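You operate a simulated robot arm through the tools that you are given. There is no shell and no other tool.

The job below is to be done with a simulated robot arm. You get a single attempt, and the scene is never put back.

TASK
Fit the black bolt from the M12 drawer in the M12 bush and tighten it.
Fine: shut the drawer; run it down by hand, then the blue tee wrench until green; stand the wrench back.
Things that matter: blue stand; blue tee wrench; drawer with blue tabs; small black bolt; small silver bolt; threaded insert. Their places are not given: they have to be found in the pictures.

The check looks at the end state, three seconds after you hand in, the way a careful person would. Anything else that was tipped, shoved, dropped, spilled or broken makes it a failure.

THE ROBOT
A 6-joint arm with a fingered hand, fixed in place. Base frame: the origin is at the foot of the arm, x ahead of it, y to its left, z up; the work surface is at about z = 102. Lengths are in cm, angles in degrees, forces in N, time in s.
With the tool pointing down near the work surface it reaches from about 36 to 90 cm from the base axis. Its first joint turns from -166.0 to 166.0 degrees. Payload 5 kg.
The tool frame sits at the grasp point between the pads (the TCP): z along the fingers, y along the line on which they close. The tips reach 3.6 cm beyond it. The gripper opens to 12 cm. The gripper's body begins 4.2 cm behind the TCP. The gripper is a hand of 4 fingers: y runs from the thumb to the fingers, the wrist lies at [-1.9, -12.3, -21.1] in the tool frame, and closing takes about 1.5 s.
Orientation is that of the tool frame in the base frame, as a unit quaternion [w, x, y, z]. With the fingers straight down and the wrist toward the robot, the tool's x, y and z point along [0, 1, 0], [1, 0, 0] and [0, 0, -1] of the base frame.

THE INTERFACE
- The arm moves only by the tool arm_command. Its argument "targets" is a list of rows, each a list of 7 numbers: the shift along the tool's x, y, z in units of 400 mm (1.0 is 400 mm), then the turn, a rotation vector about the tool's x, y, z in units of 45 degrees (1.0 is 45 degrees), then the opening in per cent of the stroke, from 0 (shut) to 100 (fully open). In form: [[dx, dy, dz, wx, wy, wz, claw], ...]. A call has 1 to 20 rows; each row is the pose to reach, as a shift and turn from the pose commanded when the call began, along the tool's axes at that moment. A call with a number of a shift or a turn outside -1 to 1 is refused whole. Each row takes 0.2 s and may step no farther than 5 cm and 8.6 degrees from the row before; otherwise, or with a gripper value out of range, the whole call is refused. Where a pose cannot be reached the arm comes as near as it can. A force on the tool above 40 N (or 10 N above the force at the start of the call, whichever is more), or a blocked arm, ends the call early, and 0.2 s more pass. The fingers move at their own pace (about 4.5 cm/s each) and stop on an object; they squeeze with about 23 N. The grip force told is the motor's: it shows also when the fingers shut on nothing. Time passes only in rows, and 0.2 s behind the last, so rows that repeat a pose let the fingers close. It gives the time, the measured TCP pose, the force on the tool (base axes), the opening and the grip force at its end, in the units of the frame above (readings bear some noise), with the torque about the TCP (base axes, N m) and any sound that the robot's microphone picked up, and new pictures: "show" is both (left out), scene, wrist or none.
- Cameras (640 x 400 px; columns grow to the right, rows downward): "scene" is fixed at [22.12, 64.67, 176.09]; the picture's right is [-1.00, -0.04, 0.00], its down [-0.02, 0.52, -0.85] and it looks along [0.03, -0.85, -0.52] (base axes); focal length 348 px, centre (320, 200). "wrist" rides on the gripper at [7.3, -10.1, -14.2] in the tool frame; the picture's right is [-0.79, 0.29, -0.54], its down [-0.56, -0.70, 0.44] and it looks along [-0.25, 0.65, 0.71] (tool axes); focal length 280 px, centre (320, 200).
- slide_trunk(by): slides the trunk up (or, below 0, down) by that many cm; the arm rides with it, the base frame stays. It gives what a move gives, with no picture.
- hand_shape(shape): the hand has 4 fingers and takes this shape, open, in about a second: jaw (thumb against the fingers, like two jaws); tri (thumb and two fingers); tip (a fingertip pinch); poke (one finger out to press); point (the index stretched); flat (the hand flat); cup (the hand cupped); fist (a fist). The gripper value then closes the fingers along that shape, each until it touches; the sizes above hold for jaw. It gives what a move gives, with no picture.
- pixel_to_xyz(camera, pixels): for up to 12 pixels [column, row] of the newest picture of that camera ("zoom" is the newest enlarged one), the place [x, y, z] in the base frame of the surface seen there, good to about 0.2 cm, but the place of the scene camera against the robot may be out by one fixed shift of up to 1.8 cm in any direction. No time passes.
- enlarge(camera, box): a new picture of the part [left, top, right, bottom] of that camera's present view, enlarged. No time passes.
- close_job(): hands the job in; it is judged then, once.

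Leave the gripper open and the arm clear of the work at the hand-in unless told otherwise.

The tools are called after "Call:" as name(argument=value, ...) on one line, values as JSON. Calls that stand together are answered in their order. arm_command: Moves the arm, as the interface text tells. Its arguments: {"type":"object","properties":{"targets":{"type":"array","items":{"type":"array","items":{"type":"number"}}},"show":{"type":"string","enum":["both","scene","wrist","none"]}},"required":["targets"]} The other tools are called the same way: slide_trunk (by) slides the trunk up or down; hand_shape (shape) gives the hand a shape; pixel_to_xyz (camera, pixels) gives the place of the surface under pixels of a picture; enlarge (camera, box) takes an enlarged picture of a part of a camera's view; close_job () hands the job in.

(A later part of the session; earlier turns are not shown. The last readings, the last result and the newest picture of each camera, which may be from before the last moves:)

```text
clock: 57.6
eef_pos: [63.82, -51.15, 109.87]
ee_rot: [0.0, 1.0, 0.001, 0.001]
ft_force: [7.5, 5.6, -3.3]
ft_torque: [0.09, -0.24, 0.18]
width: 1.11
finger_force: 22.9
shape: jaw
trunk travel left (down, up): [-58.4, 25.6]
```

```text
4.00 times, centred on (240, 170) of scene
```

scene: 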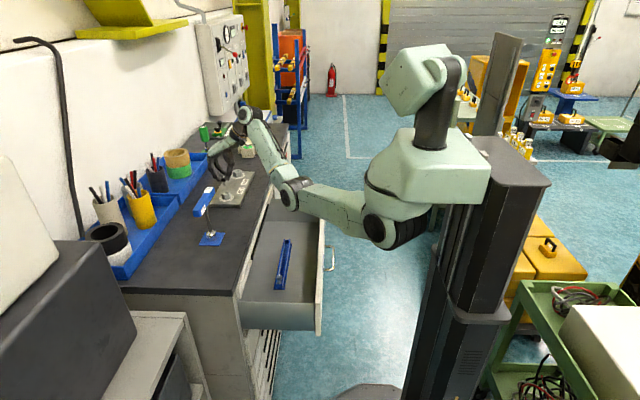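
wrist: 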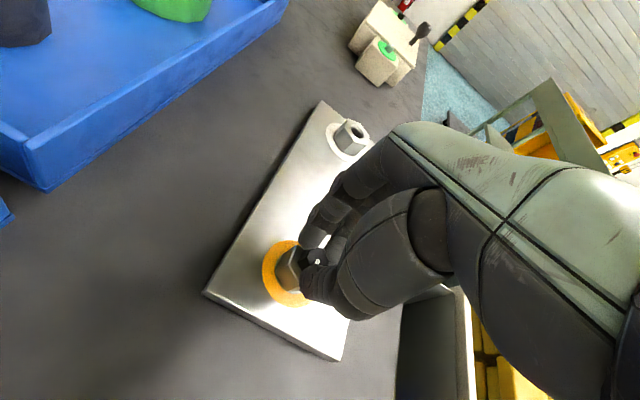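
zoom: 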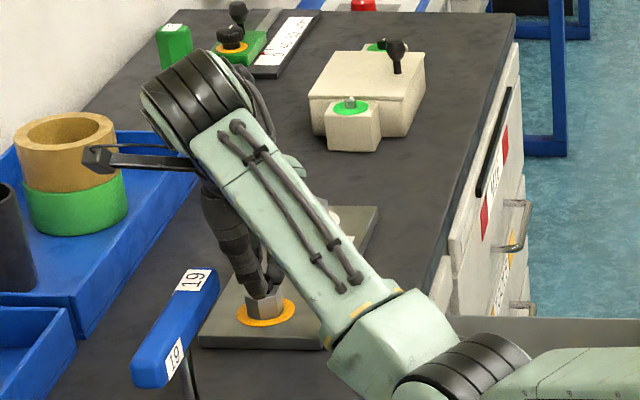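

The head top is now 107.48, so about 0.35 cm remains to seating; each turn draws it in quickly. The side forces have grown to about 9 N, so I'll turn 15° more, release, swing back 60° and re-centre on the bolt.

Call:
arm_command(targets=[[-0.0002, 0.0008, 0.0005, 0, 0, 0.167, 0], [-0.0005, 0.0016, 0.001, 0, 0, 0.333, 0], [-0.0005, 0.0016, 0.001, 0, 0, 0.333, 32], [-0.0005, 0.0016, 0.0, 0, 0, 0.333, 32], [-0.0001, 0.0007, 0.0, 0, 0, 0.143, 32], [0, -0.0002, 0, 0, 0, -0.047, 32], [0.0001, -0.0012, 0, 0, 0, -0.237, 32], [0, -0.0021, 0, 0, 0, -0.427, 32], [-0.0002, -0.003, 0, 0, 0, -0.617, 32], [-0.0005, -0.0039, 0, 0, 0, -0.807, 32], [-0.001, -0.0048, 0, 0, 0, -0.997, 32]], show="wrist")

Call:
enlarge(camera="wrist", box=[260, 225, 360, 315])

```text
clock: 60.0
eef_pos: [63.52, -51.23, 109.97]
ee_rot: [0.0, 0.924, 0.382, 0.001]
ft_force: [-0.6, 0.0, 0.6]
ft_torque: [0.02, 0.01, 0.04]
width: 3.78
finger_force: 0.1
shape: jaw
trunk travel left (down, up): [-58.4, 25.6]
```

wrist: 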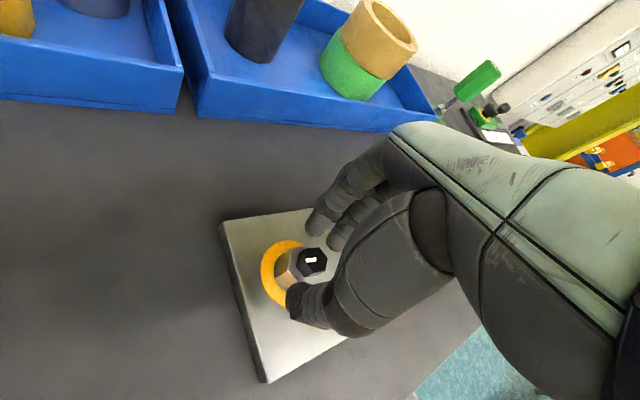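

```text
4.44 times, centred on (310, 270) of wrist
```

zoom: 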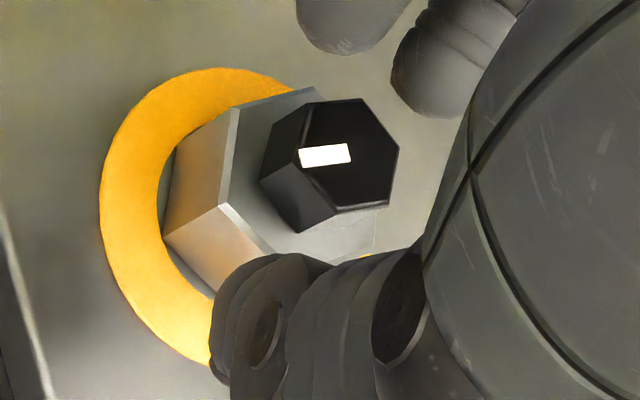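

Call:
pixel_to_xyz(camera="zoom", pixels=[[314, 107], [360, 103], [393, 151], [383, 203], [337, 208], [304, 160], [348, 155], [265, 180], [298, 230], [335, 222], [272, 140], [222, 200]])

```text
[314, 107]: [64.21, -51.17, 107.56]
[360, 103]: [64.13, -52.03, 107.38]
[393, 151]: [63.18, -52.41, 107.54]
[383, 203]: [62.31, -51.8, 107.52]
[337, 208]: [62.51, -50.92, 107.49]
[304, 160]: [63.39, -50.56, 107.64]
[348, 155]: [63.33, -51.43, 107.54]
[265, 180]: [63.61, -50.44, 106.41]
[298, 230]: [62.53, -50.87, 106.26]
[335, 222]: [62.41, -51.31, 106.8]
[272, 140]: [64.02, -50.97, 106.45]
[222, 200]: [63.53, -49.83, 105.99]
```

Head centre is (63.29, -51.48), top 107.52, about 0.33 cm left; the flats will align with the fingers 37.5° back from here. I'll swing back to there, grip, and turn 82° forward while lowering 0.2 cm with the bolt.

Call:
arm_command(targets=[[-0.0001, -0.001, 0, 0, 0, -0.167, 32], [-0.0003, -0.0019, 0, 0, 0, -0.333, 32], [-0.0006, -0.0029, 0, 0, 0, -0.5, 32], [-0.001, -0.0037, 0, 0, 0, -0.667, 32], [-0.0015, -0.0046, 0, 0, 0, -0.833, 32], [-0.0015, -0.0046, 0, 0, 0, -0.833, 0], [-0.0015, -0.0046, 0, 0, 0, -0.833, 0], [-0.0015, -0.0046, 0, 0, 0, -0.833, 0], [-0.0015, -0.0046, 0, 0, 0, -0.833, 0], [-0.001, -0.0037, 0.0005, 0, 0, -0.65, 0], [-0.0005, -0.0027, 0.001, 0, 0, -0.467, 0], [-0.0002, -0.0016, 0.0015, 0, 0, -0.283, 0], [0, -0.0006, 0.002, 0, 0, -0.1, 0], [0, 0.0005, 0.0025, 0, 0, 0.083, 0], [-0.0002, 0.0016, 0.003, 0, 0, 0.267, 0], [-0.0005, 0.0026, 0.0035, 0, 0, 0.45, 0], [-0.0009, 0.0036, 0.004, 0, 0, 0.633, 0], [-0.0015, 0.0045, 0.0045, 0, 0, 0.817, 0], [-0.0022, 0.0053, 0.005, 0, 0, 1.0, 0]], show="wrist")

Call:
enlarge(camera="wrist", box=[260, 225, 360, 315])

```text
clock: 64.0
eef_pos: [64.18, -51.02, 109.74]
ee_rot: [0.002, 1.0, -0.001, 0.001]
ft_force: [27.2, 11.1, -0.6]
ft_torque: [0.12, -0.65, 0.1]
width: 1.03
finger_force: 23.5
shape: jaw
trunk travel left (down, up): [-58.4, 25.6]
```

wrist: 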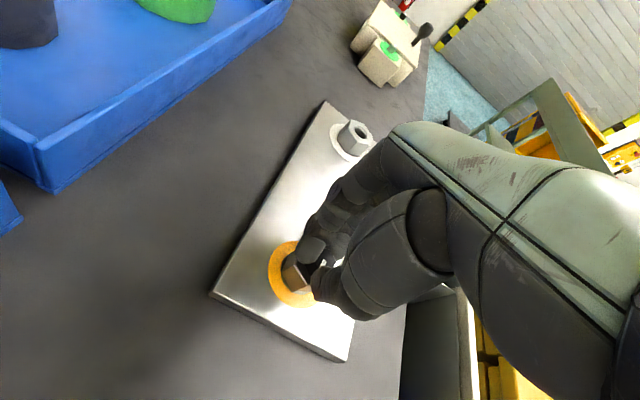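

```text
4.44 times, centred on (310, 270) of wrist
```

zoom: 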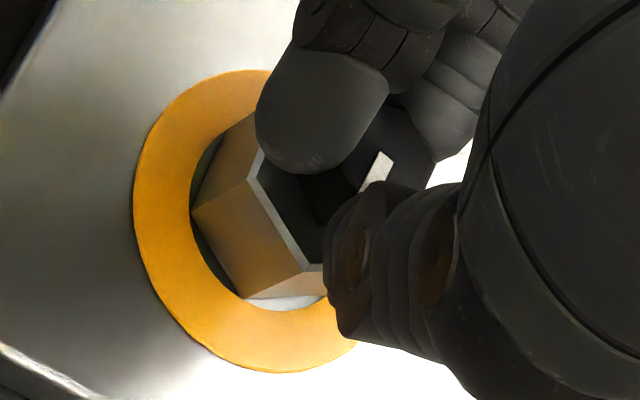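

The side force jumped to 27 N: the head is being squeezed toward the side of the fingers, so this grip was poor. I'll open the hand here and look.

Call:
arm_command(targets=[[0, 0, 0, 0, 0, 0, 15], [0, 0, 0, 0, 0, 0, 32], [0, 0, 0, 0, 0, 0, 38], [0, 0, 0, 0, 0, 0, 38]], show="wrist")

Call:
enlarge(camera="wrist", box=[260, 225, 360, 315])

```text
clock: 65.0
eef_pos: [63.82, -51.28, 109.74]
ee_rot: [0.001, 1.0, 0.0, 0.0]
ft_force: [-0.3, 1.8, -0.2]
ft_torque: [-0.02, 0.05, -0.02]
width: 4.51
finger_force: 0.0
shape: jaw
trunk travel left (down, up): [-58.4, 25.6]
```

wrist: 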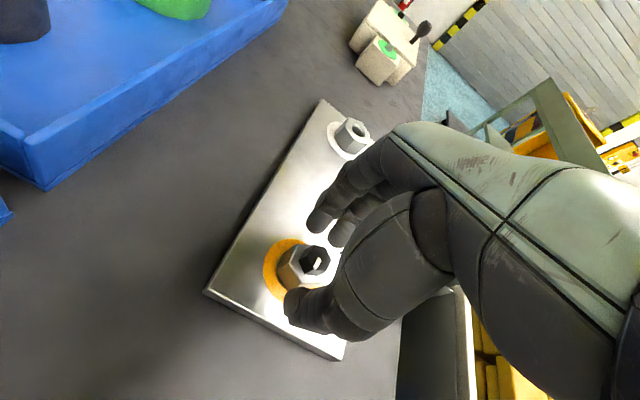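

```text
4.44 times, centred on (310, 270) of wrist
```

zoom: 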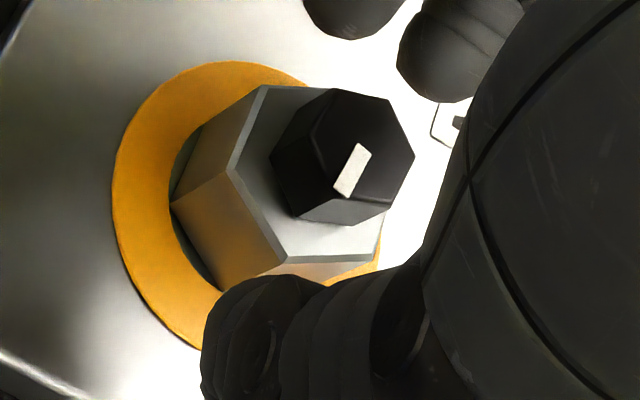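

Call:
pixel_to_xyz(camera="zoom", pixels=[[334, 96], [386, 105], [408, 153], [387, 196], [340, 190], [319, 139], [362, 148], [275, 160], [295, 212], [350, 220], [365, 150], [340, 192]])

```text
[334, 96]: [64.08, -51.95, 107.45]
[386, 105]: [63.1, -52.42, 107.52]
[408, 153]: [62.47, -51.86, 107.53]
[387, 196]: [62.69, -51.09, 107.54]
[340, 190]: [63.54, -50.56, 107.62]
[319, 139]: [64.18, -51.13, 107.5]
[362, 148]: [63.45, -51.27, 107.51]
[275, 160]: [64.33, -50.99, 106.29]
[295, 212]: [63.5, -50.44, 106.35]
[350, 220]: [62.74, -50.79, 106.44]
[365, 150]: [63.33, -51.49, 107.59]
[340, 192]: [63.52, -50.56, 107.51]
```

The bolt did not turn in that last stroke: the mark still points at about 80° and the head top is still 107.52. I'll zoom closer to see whether the head is already down on the bush.

Call:
enlarge(camera="wrist", box=[295, 240, 335, 280])

Call:
enlarge(camera="scene", box=[215, 165, 265, 215])

```text
10.00 times, centred on (315, 260) of wrist
```

zoom: 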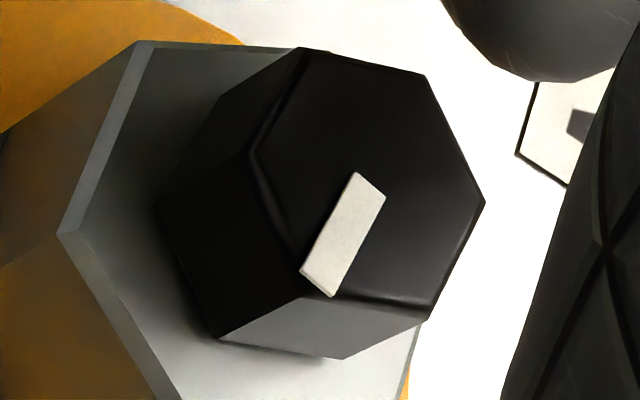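

```text
8.00 times, centred on (240, 190) of scene
```

zoom: 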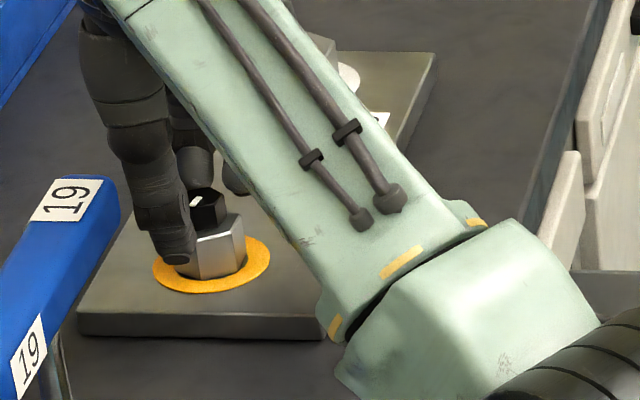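

Call:
pixel_to_xyz(camera="zoom", pixels=[[225, 333], [218, 345], [345, 353], [345, 366], [165, 205], [152, 205], [190, 275], [178, 280], [280, 330], [270, 355], [250, 290], [330, 330]])

```text
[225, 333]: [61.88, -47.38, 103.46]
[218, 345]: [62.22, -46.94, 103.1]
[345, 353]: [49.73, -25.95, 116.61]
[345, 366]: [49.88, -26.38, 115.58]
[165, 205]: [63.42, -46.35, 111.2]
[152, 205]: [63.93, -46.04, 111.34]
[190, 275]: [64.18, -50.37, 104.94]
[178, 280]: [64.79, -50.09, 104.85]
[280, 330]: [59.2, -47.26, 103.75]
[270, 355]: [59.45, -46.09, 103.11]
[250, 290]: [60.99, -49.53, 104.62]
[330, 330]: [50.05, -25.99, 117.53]
```

That used the scene zoom. I'll redo the wrist zoom and query along the head's lower edge.

Call:
enlarge(camera="wrist", box=[295, 240, 335, 280])

Call:
pixel_to_xyz(camera="zoom", pixels=[[225, 333], [214, 345], [340, 353], [345, 368], [165, 205], [148, 205], [190, 275], [175, 285], [260, 335], [260, 360], [300, 270], [256, 155]])

```text
10.00 times, centred on (315, 260) of wrist
```

zoom: 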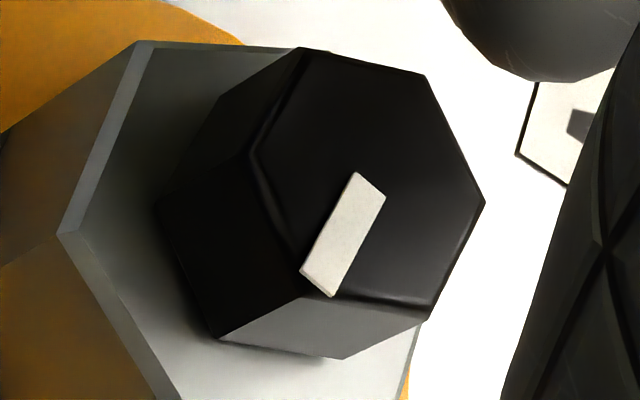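

```text
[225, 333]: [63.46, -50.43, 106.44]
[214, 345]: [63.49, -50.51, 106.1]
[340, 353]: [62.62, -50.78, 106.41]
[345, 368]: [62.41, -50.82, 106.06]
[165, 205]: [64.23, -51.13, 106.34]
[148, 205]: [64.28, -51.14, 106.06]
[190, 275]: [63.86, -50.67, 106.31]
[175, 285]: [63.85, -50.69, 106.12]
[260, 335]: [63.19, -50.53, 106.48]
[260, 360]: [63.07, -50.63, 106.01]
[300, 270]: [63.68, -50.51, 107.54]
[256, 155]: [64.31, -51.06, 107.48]
```

The head bottom is at about 106.35 and the bush face at 106.05, so there is still a small gap. I'll measure where the thumb and fingertips are relative to the bolt to choose a better grip.

Call:
pixel_to_xyz(camera="wrist", pixels=[[312, 228], [318, 232], [324, 222], [334, 245], [343, 240], [352, 235], [288, 300], [287, 312], [295, 295], [300, 320], [310, 300], [325, 290]])

Call:
enlarge(camera="wrist", box=[270, 180, 390, 340])

```text
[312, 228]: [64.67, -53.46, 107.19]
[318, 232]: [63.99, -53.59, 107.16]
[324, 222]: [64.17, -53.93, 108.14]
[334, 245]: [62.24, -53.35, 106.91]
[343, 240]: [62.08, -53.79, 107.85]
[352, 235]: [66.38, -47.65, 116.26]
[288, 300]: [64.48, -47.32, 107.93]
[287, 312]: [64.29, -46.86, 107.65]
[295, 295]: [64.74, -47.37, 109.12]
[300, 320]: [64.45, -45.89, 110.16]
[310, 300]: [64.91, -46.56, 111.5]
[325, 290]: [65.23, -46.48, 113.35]
```

```text
2.50 times, centred on (330, 260) of wrist
```

zoom: 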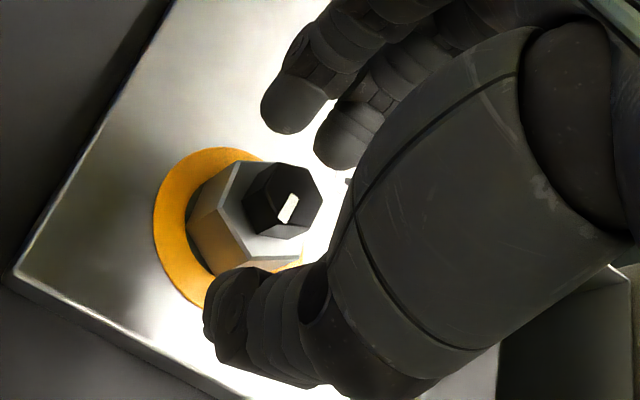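

The index tip sits at about +0.3 in tool x, the thumb at about -0.3 and the middle finger at -1.8, while the bolt was at -0.5, so it was wedged sideways. I'll put the TCP right on the bolt axis with a flat facing thumb and index (hand angle 67.5°), grip and turn 45°.

Call:
arm_command(targets=[[-0.004, 0.002, 0, 0, 0, -0.167, 38], [-0.008, 0.004, 0, 0, 0, -0.333, 38], [-0.012, 0.0055, 0, 0, 0, -0.5, 38], [-0.012, 0.0055, 0, 0, 0, -0.5, 38]], show="wrist")

Call:
enlarge(camera="wrist", box=[270, 200, 370, 320])

```text
clock: 66.0
eef_pos: [63.32, -51.6, 109.84]
ee_rot: [0.0, 0.981, 0.195, 0.001]
ft_force: [-1.8, 0.5, 0.7]
ft_torque: [-0.01, 0.04, 0.02]
width: 4.53
finger_force: 0.1
shape: jaw
trunk travel left (down, up): [-58.4, 25.6]
```

wrist: 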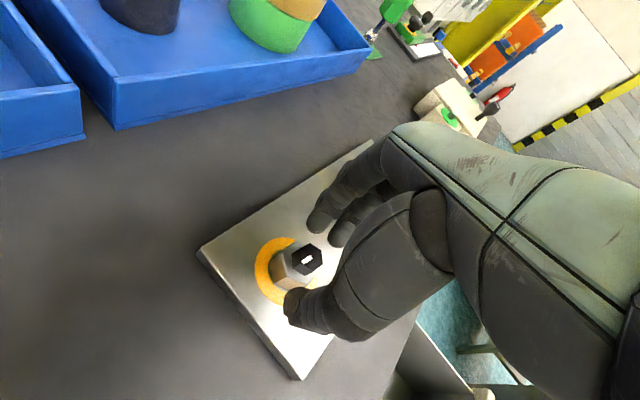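

```text
3.33 times, centred on (320, 260) of wrist
```

zoom: 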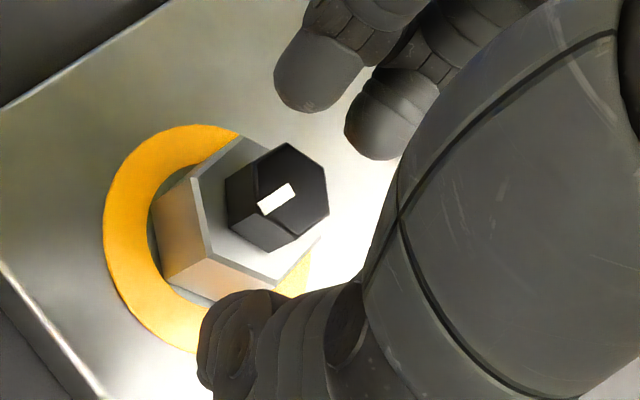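

The flat facing up-right in the zoom is square to the index finger. I'll close and turn 45°.

Call:
arm_command(targets=[[0, 0, 0, 0, 0, 0, 0], [0, 0, 0, 0, 0, 0, 0], [0, 0, 0, 0, 0, 0, 0], [0, 0, 0, 0, 0, 0, 0], [0, 0, 0, 0, 0, 0.167, 0], [0, 0, 0, 0, 0, 0.333, 0], [0, 0, 0, 0, 0, 0.5, 0], [0, 0, 0, 0, 0, 0.667, 0], [0, 0, 0, 0, 0, 0.833, 0], [0, 0, 0, 0, 0, 1.0, 0]], show="wrist")

Call:
enlarge(camera="wrist", box=[270, 200, 370, 320])

```text
clock: 68.2
eef_pos: [63.33, -51.48, 109.77]
ee_rot: [0.0, 0.98, -0.198, 0.001]
ft_force: [3.8, 6.2, -5.0]
ft_torque: [0.17, -0.11, 0.36]
width: 0.48
finger_force: 22.9
shape: jaw
trunk travel left (down, up): [-58.4, 25.6]
```

wrist: 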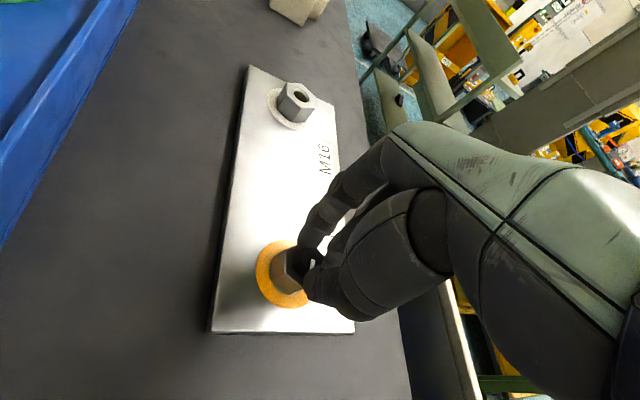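

```text
3.33 times, centred on (320, 260) of wrist
```

zoom: 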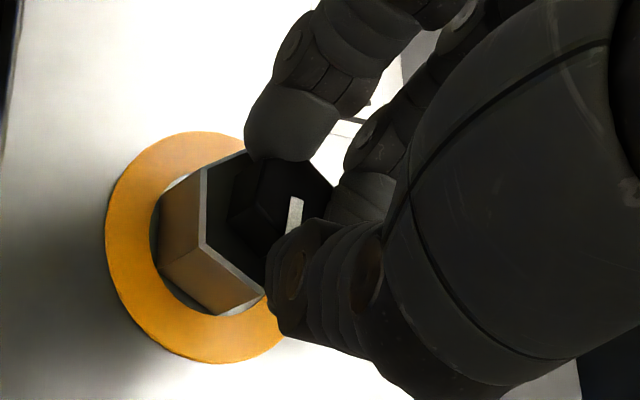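

The hand turned but the bolt didn't follow: the grip slipped, with torque up to 0.36 N m. Head height stopped changing exactly when the ring went orange, so it seems to be hand-tight. I'll open, lift clear and inspect.

Call:
arm_command(targets=[[0, 0, 0, 0, 0, 0, 20], [0, 0, 0, 0, 0, 0, 38], [0, 0, 0, 0, 0, 0, 45], [0, 0, -0.02, 0, 0, -0.1, 45], [0, 0, -0.06, 0, 0, -0.25, 45], [0, 0, -0.12, 0, 0, -0.42, 45], [0, 0, -0.18, 0, 0, -0.6, 45], [0, 0, -0.24, 0, 0, -0.78, 45], [0, 0, -0.3, 0, 0, -0.96, 45]], show="both")

Call:
enlarge(camera="wrist", box=[240, 220, 340, 320])

```text
clock: 70.2
eef_pos: [63.15, -51.69, 121.9]
ee_rot: [0.001, 0.984, 0.179, 0.001]
ft_force: [0.2, -0.7, 0.0]
ft_torque: [-0.01, 0.01, 0.02]
width: 5.37
finger_force: 0.2
shape: jaw
trunk travel left (down, up): [-58.4, 25.6]
```

scene: 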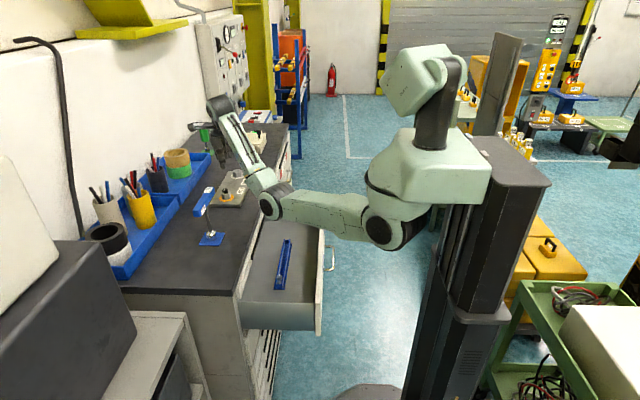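
wrist: 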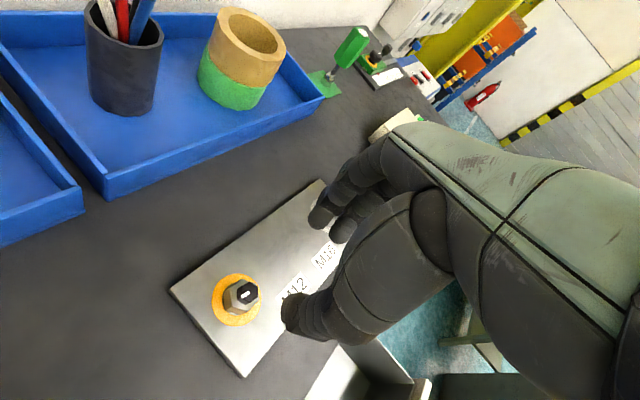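

```text
4.00 times, centred on (290, 270) of wrist
```

zoom: 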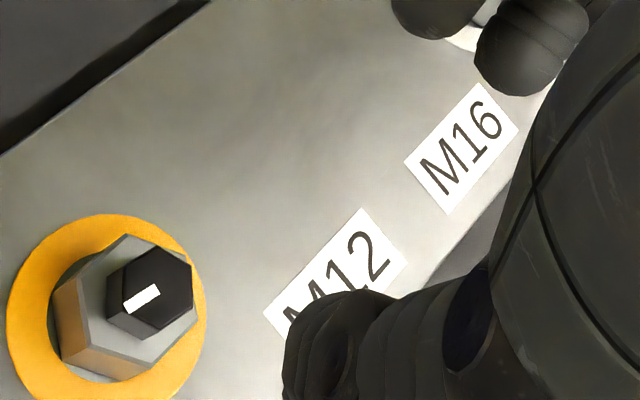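

Hand is clear. I'll zoom on the bolt in both cameras and measure the head and bush faces.

Call:
enlarge(camera="scene", box=[212, 160, 262, 215])

Call:
enlarge(camera="wrist", box=[205, 265, 270, 330])

Call:
pixel_to_xyz(camera="zoom", pixels=[[350, 150], [360, 215], [300, 190], [400, 170], [300, 250], [330, 270], [220, 200], [355, 300], [250, 260], [300, 275], [355, 250], [405, 220]])

```text
7.27 times, centred on (237, 188) of scene
```

zoom: 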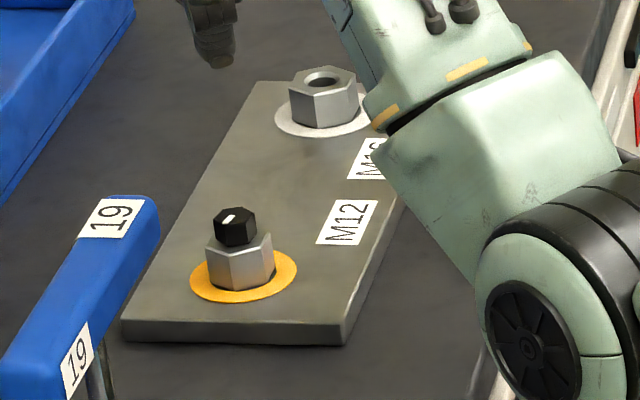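

```text
6.15 times, centred on (238, 298) of wrist
```

zoom: 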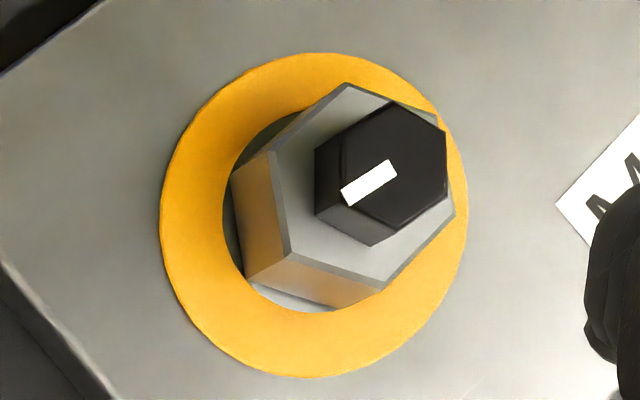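

```text
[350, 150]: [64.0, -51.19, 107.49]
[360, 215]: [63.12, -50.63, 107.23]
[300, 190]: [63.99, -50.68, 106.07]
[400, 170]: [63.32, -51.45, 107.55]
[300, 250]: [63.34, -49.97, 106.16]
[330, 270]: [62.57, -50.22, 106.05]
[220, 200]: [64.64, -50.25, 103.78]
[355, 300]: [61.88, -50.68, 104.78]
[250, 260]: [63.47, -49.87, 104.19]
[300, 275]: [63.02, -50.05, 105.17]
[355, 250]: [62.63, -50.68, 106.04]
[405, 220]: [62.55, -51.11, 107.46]
```

Call:
enlarge(camera="scene", box=[224, 183, 250, 205])

Call:
pixel_to_xyz(camera="zoom", pixels=[[310, 150], [310, 120], [310, 185], [310, 200], [310, 220], [310, 250], [310, 300], [250, 200], [360, 200], [310, 100]])

```text
16.00 times, centred on (237, 194) of scene
```

zoom: 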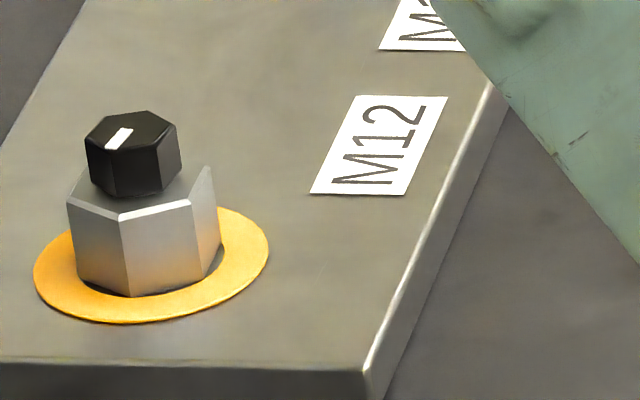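

```text
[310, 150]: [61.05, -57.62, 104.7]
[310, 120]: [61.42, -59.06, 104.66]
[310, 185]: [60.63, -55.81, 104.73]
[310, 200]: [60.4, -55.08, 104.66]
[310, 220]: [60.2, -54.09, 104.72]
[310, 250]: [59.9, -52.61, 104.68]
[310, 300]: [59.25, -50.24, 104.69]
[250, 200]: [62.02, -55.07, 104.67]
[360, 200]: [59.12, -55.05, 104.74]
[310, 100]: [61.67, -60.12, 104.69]
```

Call:
pixel_to_xyz(camera="zoom", pixels=[[118, 190], [118, 199], [160, 186], [162, 195], [95, 175], [100, 160], [130, 155], [130, 165], [140, 130], [110, 205], [180, 200], [150, 250]])

```text
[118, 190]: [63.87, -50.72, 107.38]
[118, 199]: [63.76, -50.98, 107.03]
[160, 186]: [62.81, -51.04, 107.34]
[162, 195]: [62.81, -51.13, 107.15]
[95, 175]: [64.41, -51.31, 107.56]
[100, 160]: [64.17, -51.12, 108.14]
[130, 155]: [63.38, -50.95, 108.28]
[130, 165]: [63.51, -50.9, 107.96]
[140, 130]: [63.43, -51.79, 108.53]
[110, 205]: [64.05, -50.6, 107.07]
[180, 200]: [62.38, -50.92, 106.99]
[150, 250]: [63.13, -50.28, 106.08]
```

The bolt head is down to about 0.3 cm from the bush face with the ring orange, and the hand can't drive it further. Now the wrench: I'll lift and swing toward the blue tee wrench, turning the hand back toward its default angle.

Call:
arm_command(targets=[[0, -0.01, -0.09, 0, 0, -0.167, 60], [0.01, -0.04, -0.17, 0, 0, -0.333, 60], [0.02, -0.1, -0.24, 0, 0, -0.5, 60], [0.035, -0.17, -0.3, 0, 0, -0.667, 60], [0.05, -0.24, -0.33, 0, 0, -0.833, 60], [0.0705, -0.294, -0.34, 0, 0, -1.0, 60]], show="none")

```text
clock: 71.6
eef_pos: [65.65, -42.98, 134.88]
ee_rot: [0.001, 0.84, 0.542, 0.0]
ft_force: [0.2, -0.5, -0.3]
ft_torque: [0.0, -0.01, 0.02]
width: 7.18
finger_force: 0.0
shape: jaw
out of reach, approached as far as the arm can: row 4, 5, 6
trunk travel left (down, up): [-58.4, 25.6]
```

That pose hits an upper limit of the arm at this trunk height, so for the wrench the trunk should be near its top. I'll raise the trunk 25 cm now; the hand rises freely with it.

Call:
slide_trunk(by=25)

```text
clock: 74.2
eef_pos: [65.67, -42.95, 159.86]
ee_rot: [0.001, 0.841, 0.54, 0.001]
ft_force: [-0.2, 0.3, 0.1]
ft_torque: [-0.03, 0.01, 0.0]
width: 7.16
finger_force: 0.1
shape: jaw
trunk travel left (down, up): [-83.4, 0.6]
```

I'll come down to about (63, -42, 128) at the default hand angle to look at the wrench.

Call:
arm_command(targets=[[0, -0.01, 0.11, 0, 0, -0.08, 60], [-0.001, -0.02, 0.22, 0, 0, -0.16, 60], [-0.002, -0.03, 0.33, 0, 0, -0.24, 60], [-0.003, -0.04, 0.44, 0, 0, -0.32, 60], [-0.004, -0.05, 0.55, 0, 0, -0.4, 60], [-0.005, -0.06, 0.66, 0, 0, -0.48, 60], [-0.005, -0.072, 0.77, 0, 0, -0.542, 60], [-0.005, -0.072, 0.8, 0, 0, -0.542, 60]], show="both")

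```text
clock: 76.0
eef_pos: [63.1, -41.88, 127.88]
ee_rot: [0.002, 0.707, 0.707, 0.001]
ft_force: [-0.3, -0.5, 0.7]
ft_torque: [-0.03, 0.0, -0.02]
width: 7.17
finger_force: 0.0
shape: jaw
trunk travel left (down, up): [-83.4, 0.6]
```

scene: 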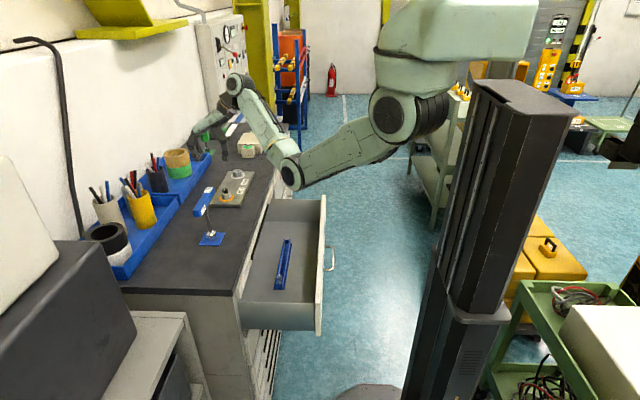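
wrist: 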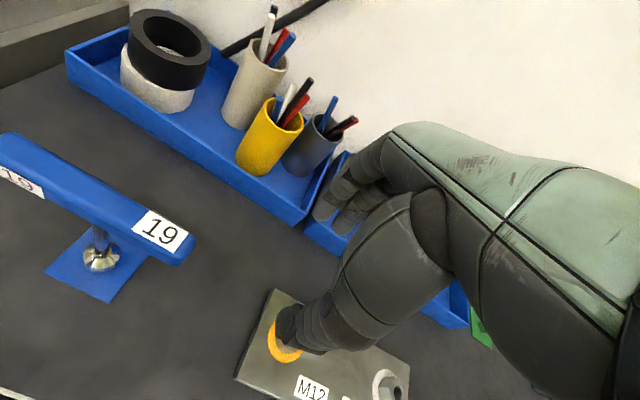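

The wrench bar is close in view: end at (190,245), socket at (100,258) on its blue stand plate. I'll enlarge and measure it.

Call:
enlarge(camera="wrist", box=[0, 120, 210, 310])

Call:
pixel_to_xyz(camera="zoom", pixels=[[30, 50], [300, 200], [480, 270], [585, 315], [560, 340], [530, 365], [490, 300], [260, 240], [300, 320], [300, 355], [305, 385], [200, 350]])

```text
2.11 times, centred on (105, 215) of wrist
```

zoom: 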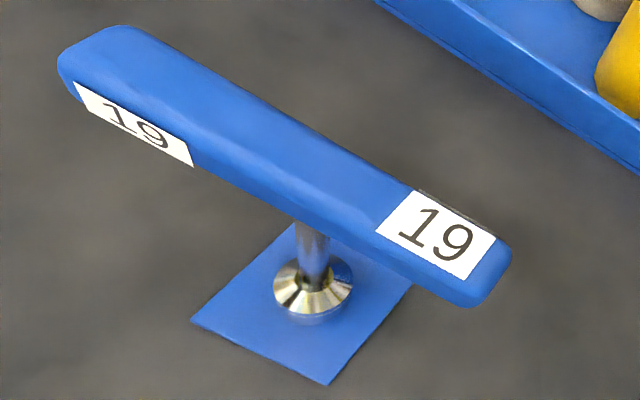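

```text
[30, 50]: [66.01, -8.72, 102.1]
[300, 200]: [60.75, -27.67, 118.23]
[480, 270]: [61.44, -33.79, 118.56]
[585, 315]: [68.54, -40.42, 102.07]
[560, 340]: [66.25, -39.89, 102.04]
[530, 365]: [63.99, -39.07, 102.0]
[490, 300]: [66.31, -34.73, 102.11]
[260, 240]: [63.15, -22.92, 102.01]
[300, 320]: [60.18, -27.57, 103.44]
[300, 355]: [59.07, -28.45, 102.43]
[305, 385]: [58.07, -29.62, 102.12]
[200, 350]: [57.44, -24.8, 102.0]
```

Call:
pixel_to_xyz(camera="zoom", pixels=[[70, 60], [125, 33], [498, 255], [455, 292], [250, 175], [280, 115], [260, 155], [245, 195], [365, 225], [400, 190], [315, 260], [310, 290]])

Call:
pixel_to_xyz(camera="scene", pixels=[[209, 195], [200, 215], [211, 190], [208, 200], [212, 238], [212, 245], [211, 225], [203, 212]])

Call:
enlarge(camera="scene", box=[185, 180, 235, 250])

```text
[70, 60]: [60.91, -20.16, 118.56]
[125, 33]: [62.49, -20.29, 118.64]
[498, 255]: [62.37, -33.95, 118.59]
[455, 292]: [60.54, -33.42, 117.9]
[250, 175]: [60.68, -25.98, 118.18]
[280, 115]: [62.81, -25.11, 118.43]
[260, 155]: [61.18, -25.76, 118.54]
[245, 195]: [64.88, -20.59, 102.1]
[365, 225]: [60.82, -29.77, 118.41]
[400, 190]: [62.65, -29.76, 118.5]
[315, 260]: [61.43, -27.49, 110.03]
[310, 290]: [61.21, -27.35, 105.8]
```

```text
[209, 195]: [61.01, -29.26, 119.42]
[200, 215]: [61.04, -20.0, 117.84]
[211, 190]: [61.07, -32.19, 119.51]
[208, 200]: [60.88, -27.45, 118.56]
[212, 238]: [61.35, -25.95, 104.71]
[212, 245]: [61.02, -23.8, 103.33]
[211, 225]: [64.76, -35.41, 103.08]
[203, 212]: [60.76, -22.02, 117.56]
```

```text
5.71 times, centred on (210, 215) of scene
```

zoom: 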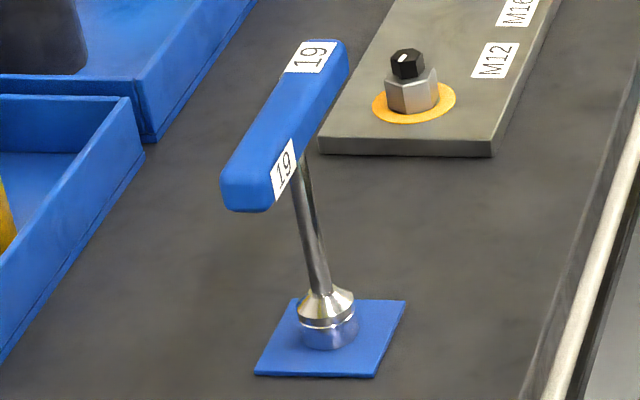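

The bar spans x 60.6–62.9 and y -20.1 to -34.1, top z 118.6, with the stem axis about (61.75, -27.1). I'll lower beyond its near end and then slide along y with the open fingers straddling the bar, ending over the stem at z≈119.

Call:
arm_command(targets=[[0.05, -0.0175, 0.0875, 0, 0, 0, 60], [0.1, -0.034, 0.165, 0, 0, 0, 60], [0.19, -0.034, 0.19, 0, 0, 0, 60], [0.28, -0.034, 0.21, 0, 0, 0, 60], [0.3675, -0.034, 0.2225, 0, 0, 0, 60]], show="both")

```text
clock: 77.2
eef_pos: [61.67, -27.04, 119.02]
ee_rot: [0.002, 0.708, 0.707, 0.0]
ft_force: [0.8, 1.1, 0.5]
ft_torque: [0.0, -0.02, 0.01]
width: 7.14
finger_force: 0.1
shape: jaw
trunk travel left (down, up): [-83.4, 0.6]
```

scene: 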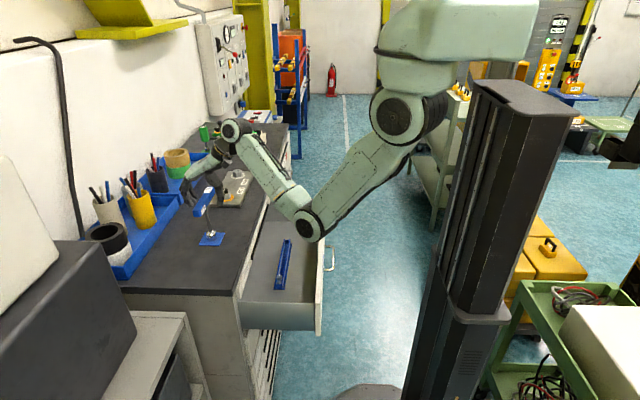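
wrist: 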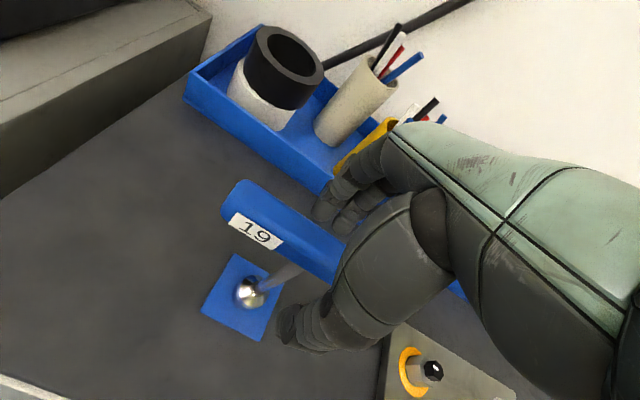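

The bar is between thumb and fingers. I'll lower 1.6 cm to bring it well into the grip and check before closing.

Call:
arm_command(targets=[[0, 0.001, 0.015, 0, 0, 0, 60], [-0.002, 0.002, 0.03, 0, 0, 0, 60], [-0.002, 0.002, 0.04, 0, 0, 0, 60]], show="wrist")

Call:
enlarge(camera="wrist", box=[200, 160, 380, 360])

Call:
enlarge(camera="scene", box=[170, 130, 250, 250])

```text
clock: 78.0
eef_pos: [61.71, -27.36, 117.31]
ee_rot: [0.001, 0.708, 0.707, 0.001]
ft_force: [-0.5, -0.1, -0.2]
ft_torque: [0.03, -0.03, 0.0]
width: 7.19
finger_force: 0.0
shape: jaw
trunk travel left (down, up): [-83.4, 0.6]
```

wrist: 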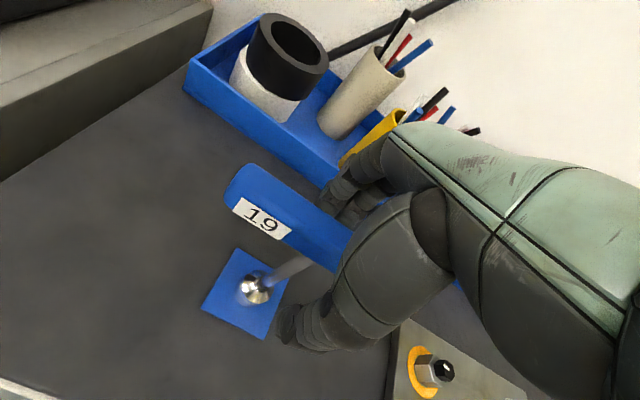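

```text
2.00 times, centred on (290, 260) of wrist
```

zoom: 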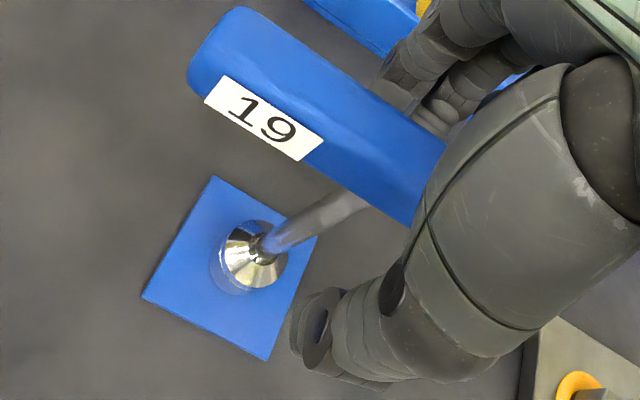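

```text
3.33 times, centred on (210, 190) of scene
```

zoom: 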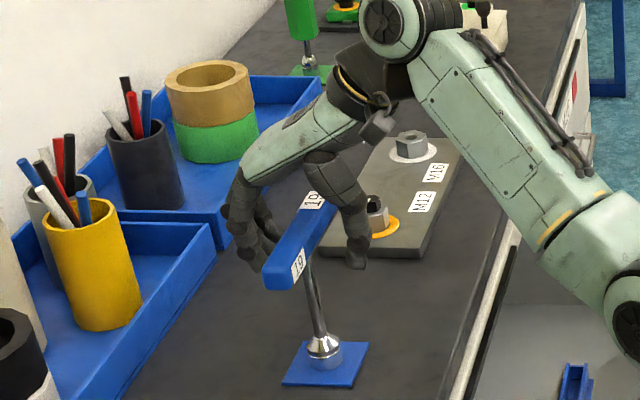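

The hand straddles the bar over the stem. I'll close on it now.

Call:
arm_command(targets=[[0, 0, 0, 0, 0, 0, 40], [0, 0, 0, 0, 0, 0, 20], [0, 0, 0, 0, 0, 0, 0], [0, 0, 0, 0, 0, 0, 0], [0, 0, 0, 0, 0, 0, 0], [0, 0, 0, 0, 0, 0, 0], [0, 0, 0, 0, 0, 0, 0]], show="both")

Call:
enlarge(camera="wrist", box=[200, 160, 380, 360])

```text
clock: 79.6
eef_pos: [61.87, -27.19, 117.34]
ee_rot: [0.001, 0.708, 0.706, 0.001]
ft_force: [0.2, -0.1, 0.3]
ft_torque: [0.0, -0.02, 0.02]
width: 1.13
finger_force: 22.5
shape: jaw
trunk travel left (down, up): [-83.4, 0.6]
```

scene: 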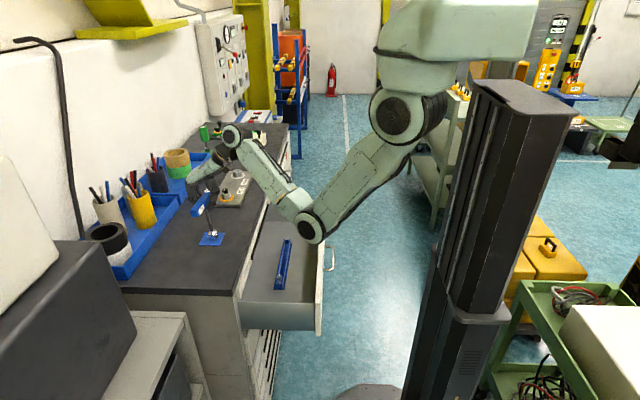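
wrist: 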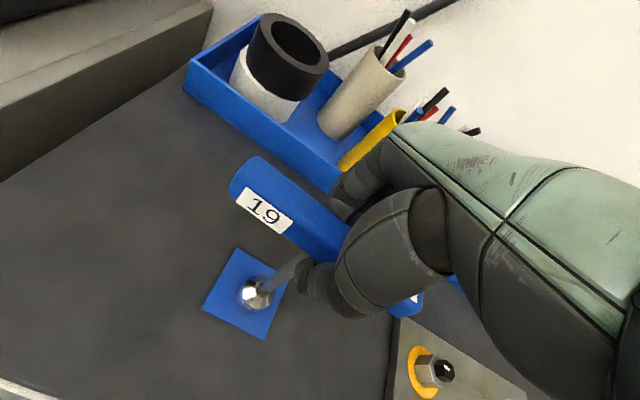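

```text
2.00 times, centred on (290, 260) of wrist
```

zoom: 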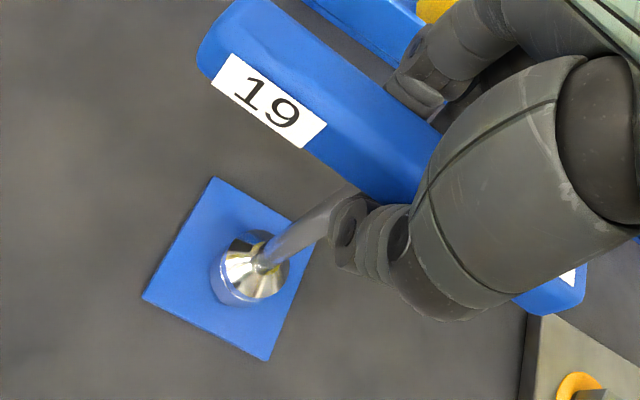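

The grip closed on the bar (22.5 N). I'll lift slowly 4 cm straight up out of the stand cup.

Call:
arm_command(targets=[[0, 0, -0.01, 0, 0, 0, 0], [0, 0, -0.025, 0, 0, 0, 0], [0, 0, -0.05, 0, 0, 0, 0], [0, 0, -0.075, 0, 0, 0, 0], [0, 0, -0.1, 0, 0, 0, 0]], show="both")

Call:
enlarge(camera="scene", box=[170, 130, 250, 250])

```text
clock: 80.8
eef_pos: [61.73, -27.21, 121.31]
ee_rot: [0.0, 0.708, 0.707, 0.001]
ft_force: [0.1, -1.3, -3.6]
ft_torque: [-0.02, 0.03, 0.01]
width: 1.11
finger_force: 22.9
shape: jaw
trunk travel left (down, up): [-83.4, 0.6]
```

scene: 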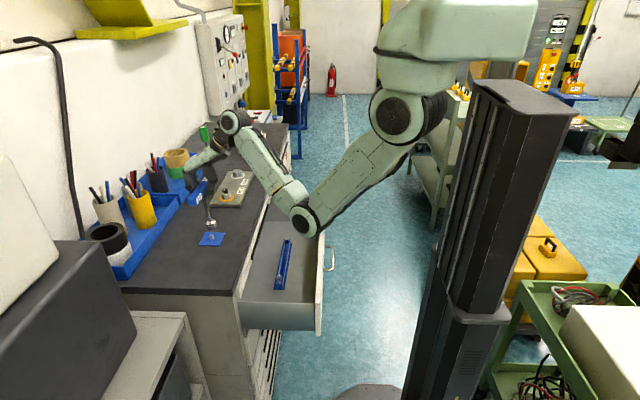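
wrist: 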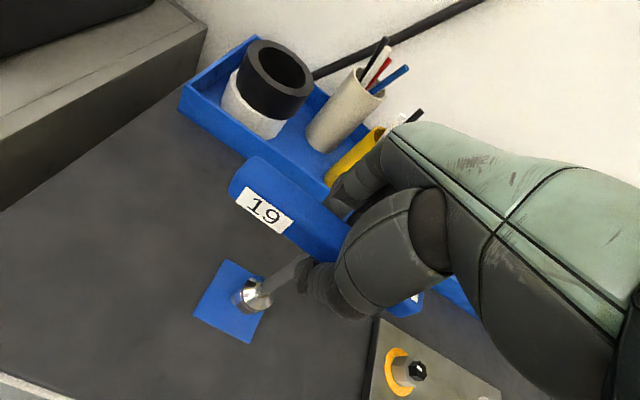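

```text
3.33 times, centred on (210, 190) of scene
```

zoom: 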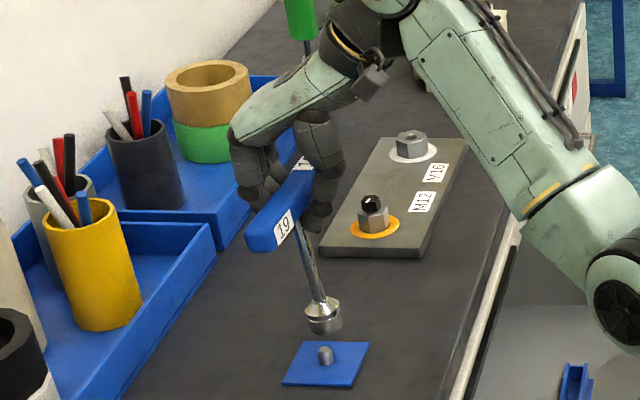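

The wrench is out; its stand has a small peg that fits inside the socket. It may hang slightly tilted, so I'll measure the stem and socket in the wrist view.

Call:
enlarge(camera="wrist", box=[190, 240, 330, 345])

Call:
pixel_to_xyz(camera="zoom", pixels=[[480, 130], [440, 165], [400, 195], [360, 220], [335, 235], [250, 230], [215, 290], [235, 330], [265, 310], [300, 250], [230, 260], [270, 330]])

```text
3.81 times, centred on (260, 292) of wrist
```

zoom: 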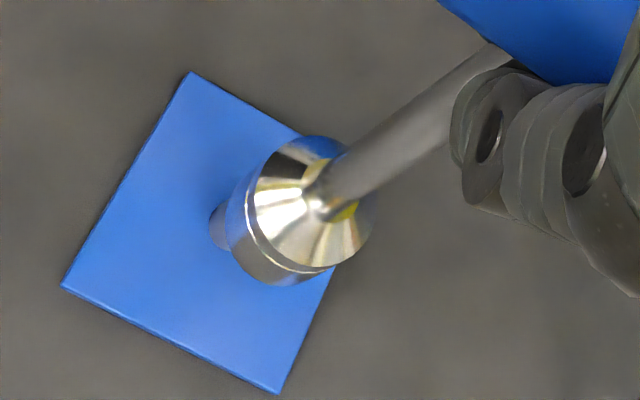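

```text
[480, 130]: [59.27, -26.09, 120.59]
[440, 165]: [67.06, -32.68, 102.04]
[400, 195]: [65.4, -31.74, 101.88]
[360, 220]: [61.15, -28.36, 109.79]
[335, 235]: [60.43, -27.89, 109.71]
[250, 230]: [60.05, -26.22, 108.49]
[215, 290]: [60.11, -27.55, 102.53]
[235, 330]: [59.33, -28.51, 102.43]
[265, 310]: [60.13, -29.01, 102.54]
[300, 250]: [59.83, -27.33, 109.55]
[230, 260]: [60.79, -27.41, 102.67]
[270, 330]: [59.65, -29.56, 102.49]
```

Call:
pixel_to_xyz(camera="zoom", pixels=[[350, 178], [380, 155], [410, 135], [440, 112], [465, 90], [232, 225], [262, 275], [330, 265], [246, 245], [300, 275], [255, 190], [225, 235]])

```text
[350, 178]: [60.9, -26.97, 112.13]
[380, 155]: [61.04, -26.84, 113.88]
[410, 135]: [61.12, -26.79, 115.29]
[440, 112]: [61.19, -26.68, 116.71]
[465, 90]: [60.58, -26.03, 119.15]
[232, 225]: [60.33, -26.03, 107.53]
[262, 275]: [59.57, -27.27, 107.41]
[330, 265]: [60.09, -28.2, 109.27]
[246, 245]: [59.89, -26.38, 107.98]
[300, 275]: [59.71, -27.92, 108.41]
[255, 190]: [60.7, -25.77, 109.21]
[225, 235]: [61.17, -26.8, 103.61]
```

The wrench hangs tilted about 3.5°, its lower end toward the robot, with the socket mouth about 14 cm below the TCP. I'll raise and move toward the bolt while tilting the hand by -3.4° about tool x and +1.5° about tool y, then measure again.

Call:
arm_command(targets=[[-0.05, 0, -0.02, -0.02, 0.01, 0, 0], [-0.13, 0.005, -0.045, -0.04, 0.02, 0, 0], [-0.22, 0.01, -0.07, -0.06, 0.03, 0, 0], [-0.32, 0.02, -0.09, -0.076, 0.033, 0, 0], [-0.32, 0.02, -0.09, -0.076, 0.033, 0, 0]], show="both")

Call:
enlarge(camera="wrist", box=[170, 230, 340, 370])

```text
clock: 82.0
eef_pos: [62.67, -40.19, 124.93]
ee_rot: [0.013, 0.707, 0.706, 0.03]
ft_force: [0.3, 0.7, -3.0]
ft_torque: [0.0, -0.03, 0.02]
width: 1.14
finger_force: 23.1
shape: jaw
trunk travel left (down, up): [-83.4, 0.6]
```

scene: 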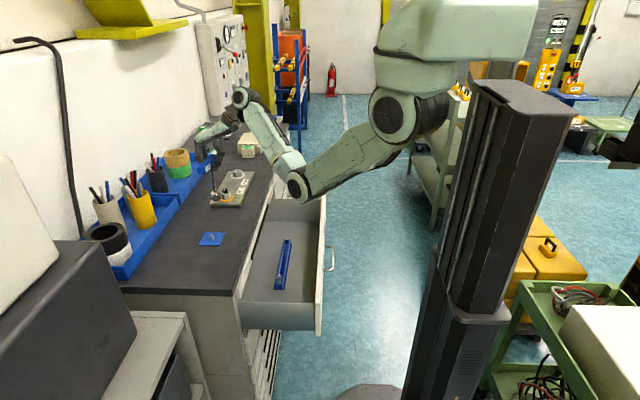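
wrist: 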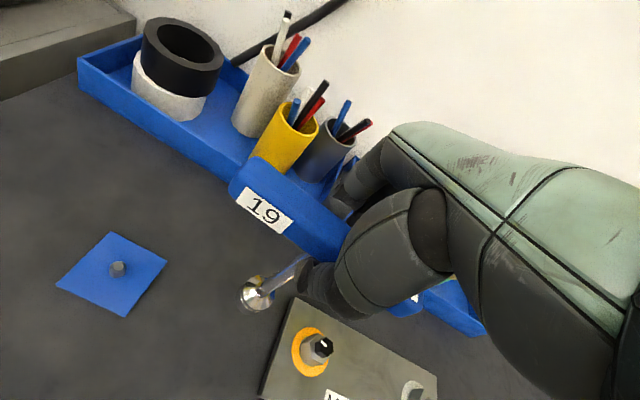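

```text
2.86 times, centred on (255, 300) of wrist
```

zoom: 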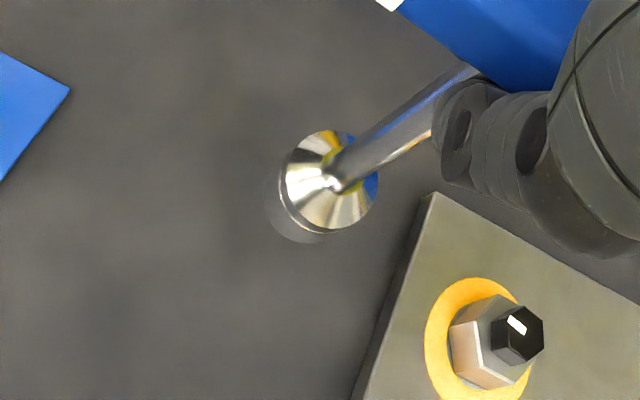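

Call:
pixel_to_xyz(camera="zoom", pixels=[[350, 172], [375, 153], [400, 133], [425, 113], [450, 95], [272, 200], [280, 220], [300, 237], [318, 238], [274, 185], [282, 165], [340, 228]])

```text
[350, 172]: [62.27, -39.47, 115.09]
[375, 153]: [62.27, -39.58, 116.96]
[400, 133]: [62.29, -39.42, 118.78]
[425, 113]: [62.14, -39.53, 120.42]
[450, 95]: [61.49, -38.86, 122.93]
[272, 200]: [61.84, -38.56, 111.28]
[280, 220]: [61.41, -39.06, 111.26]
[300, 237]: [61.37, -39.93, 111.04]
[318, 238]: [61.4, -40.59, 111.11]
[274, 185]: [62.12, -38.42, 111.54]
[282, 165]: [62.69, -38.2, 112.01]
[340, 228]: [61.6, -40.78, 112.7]
```

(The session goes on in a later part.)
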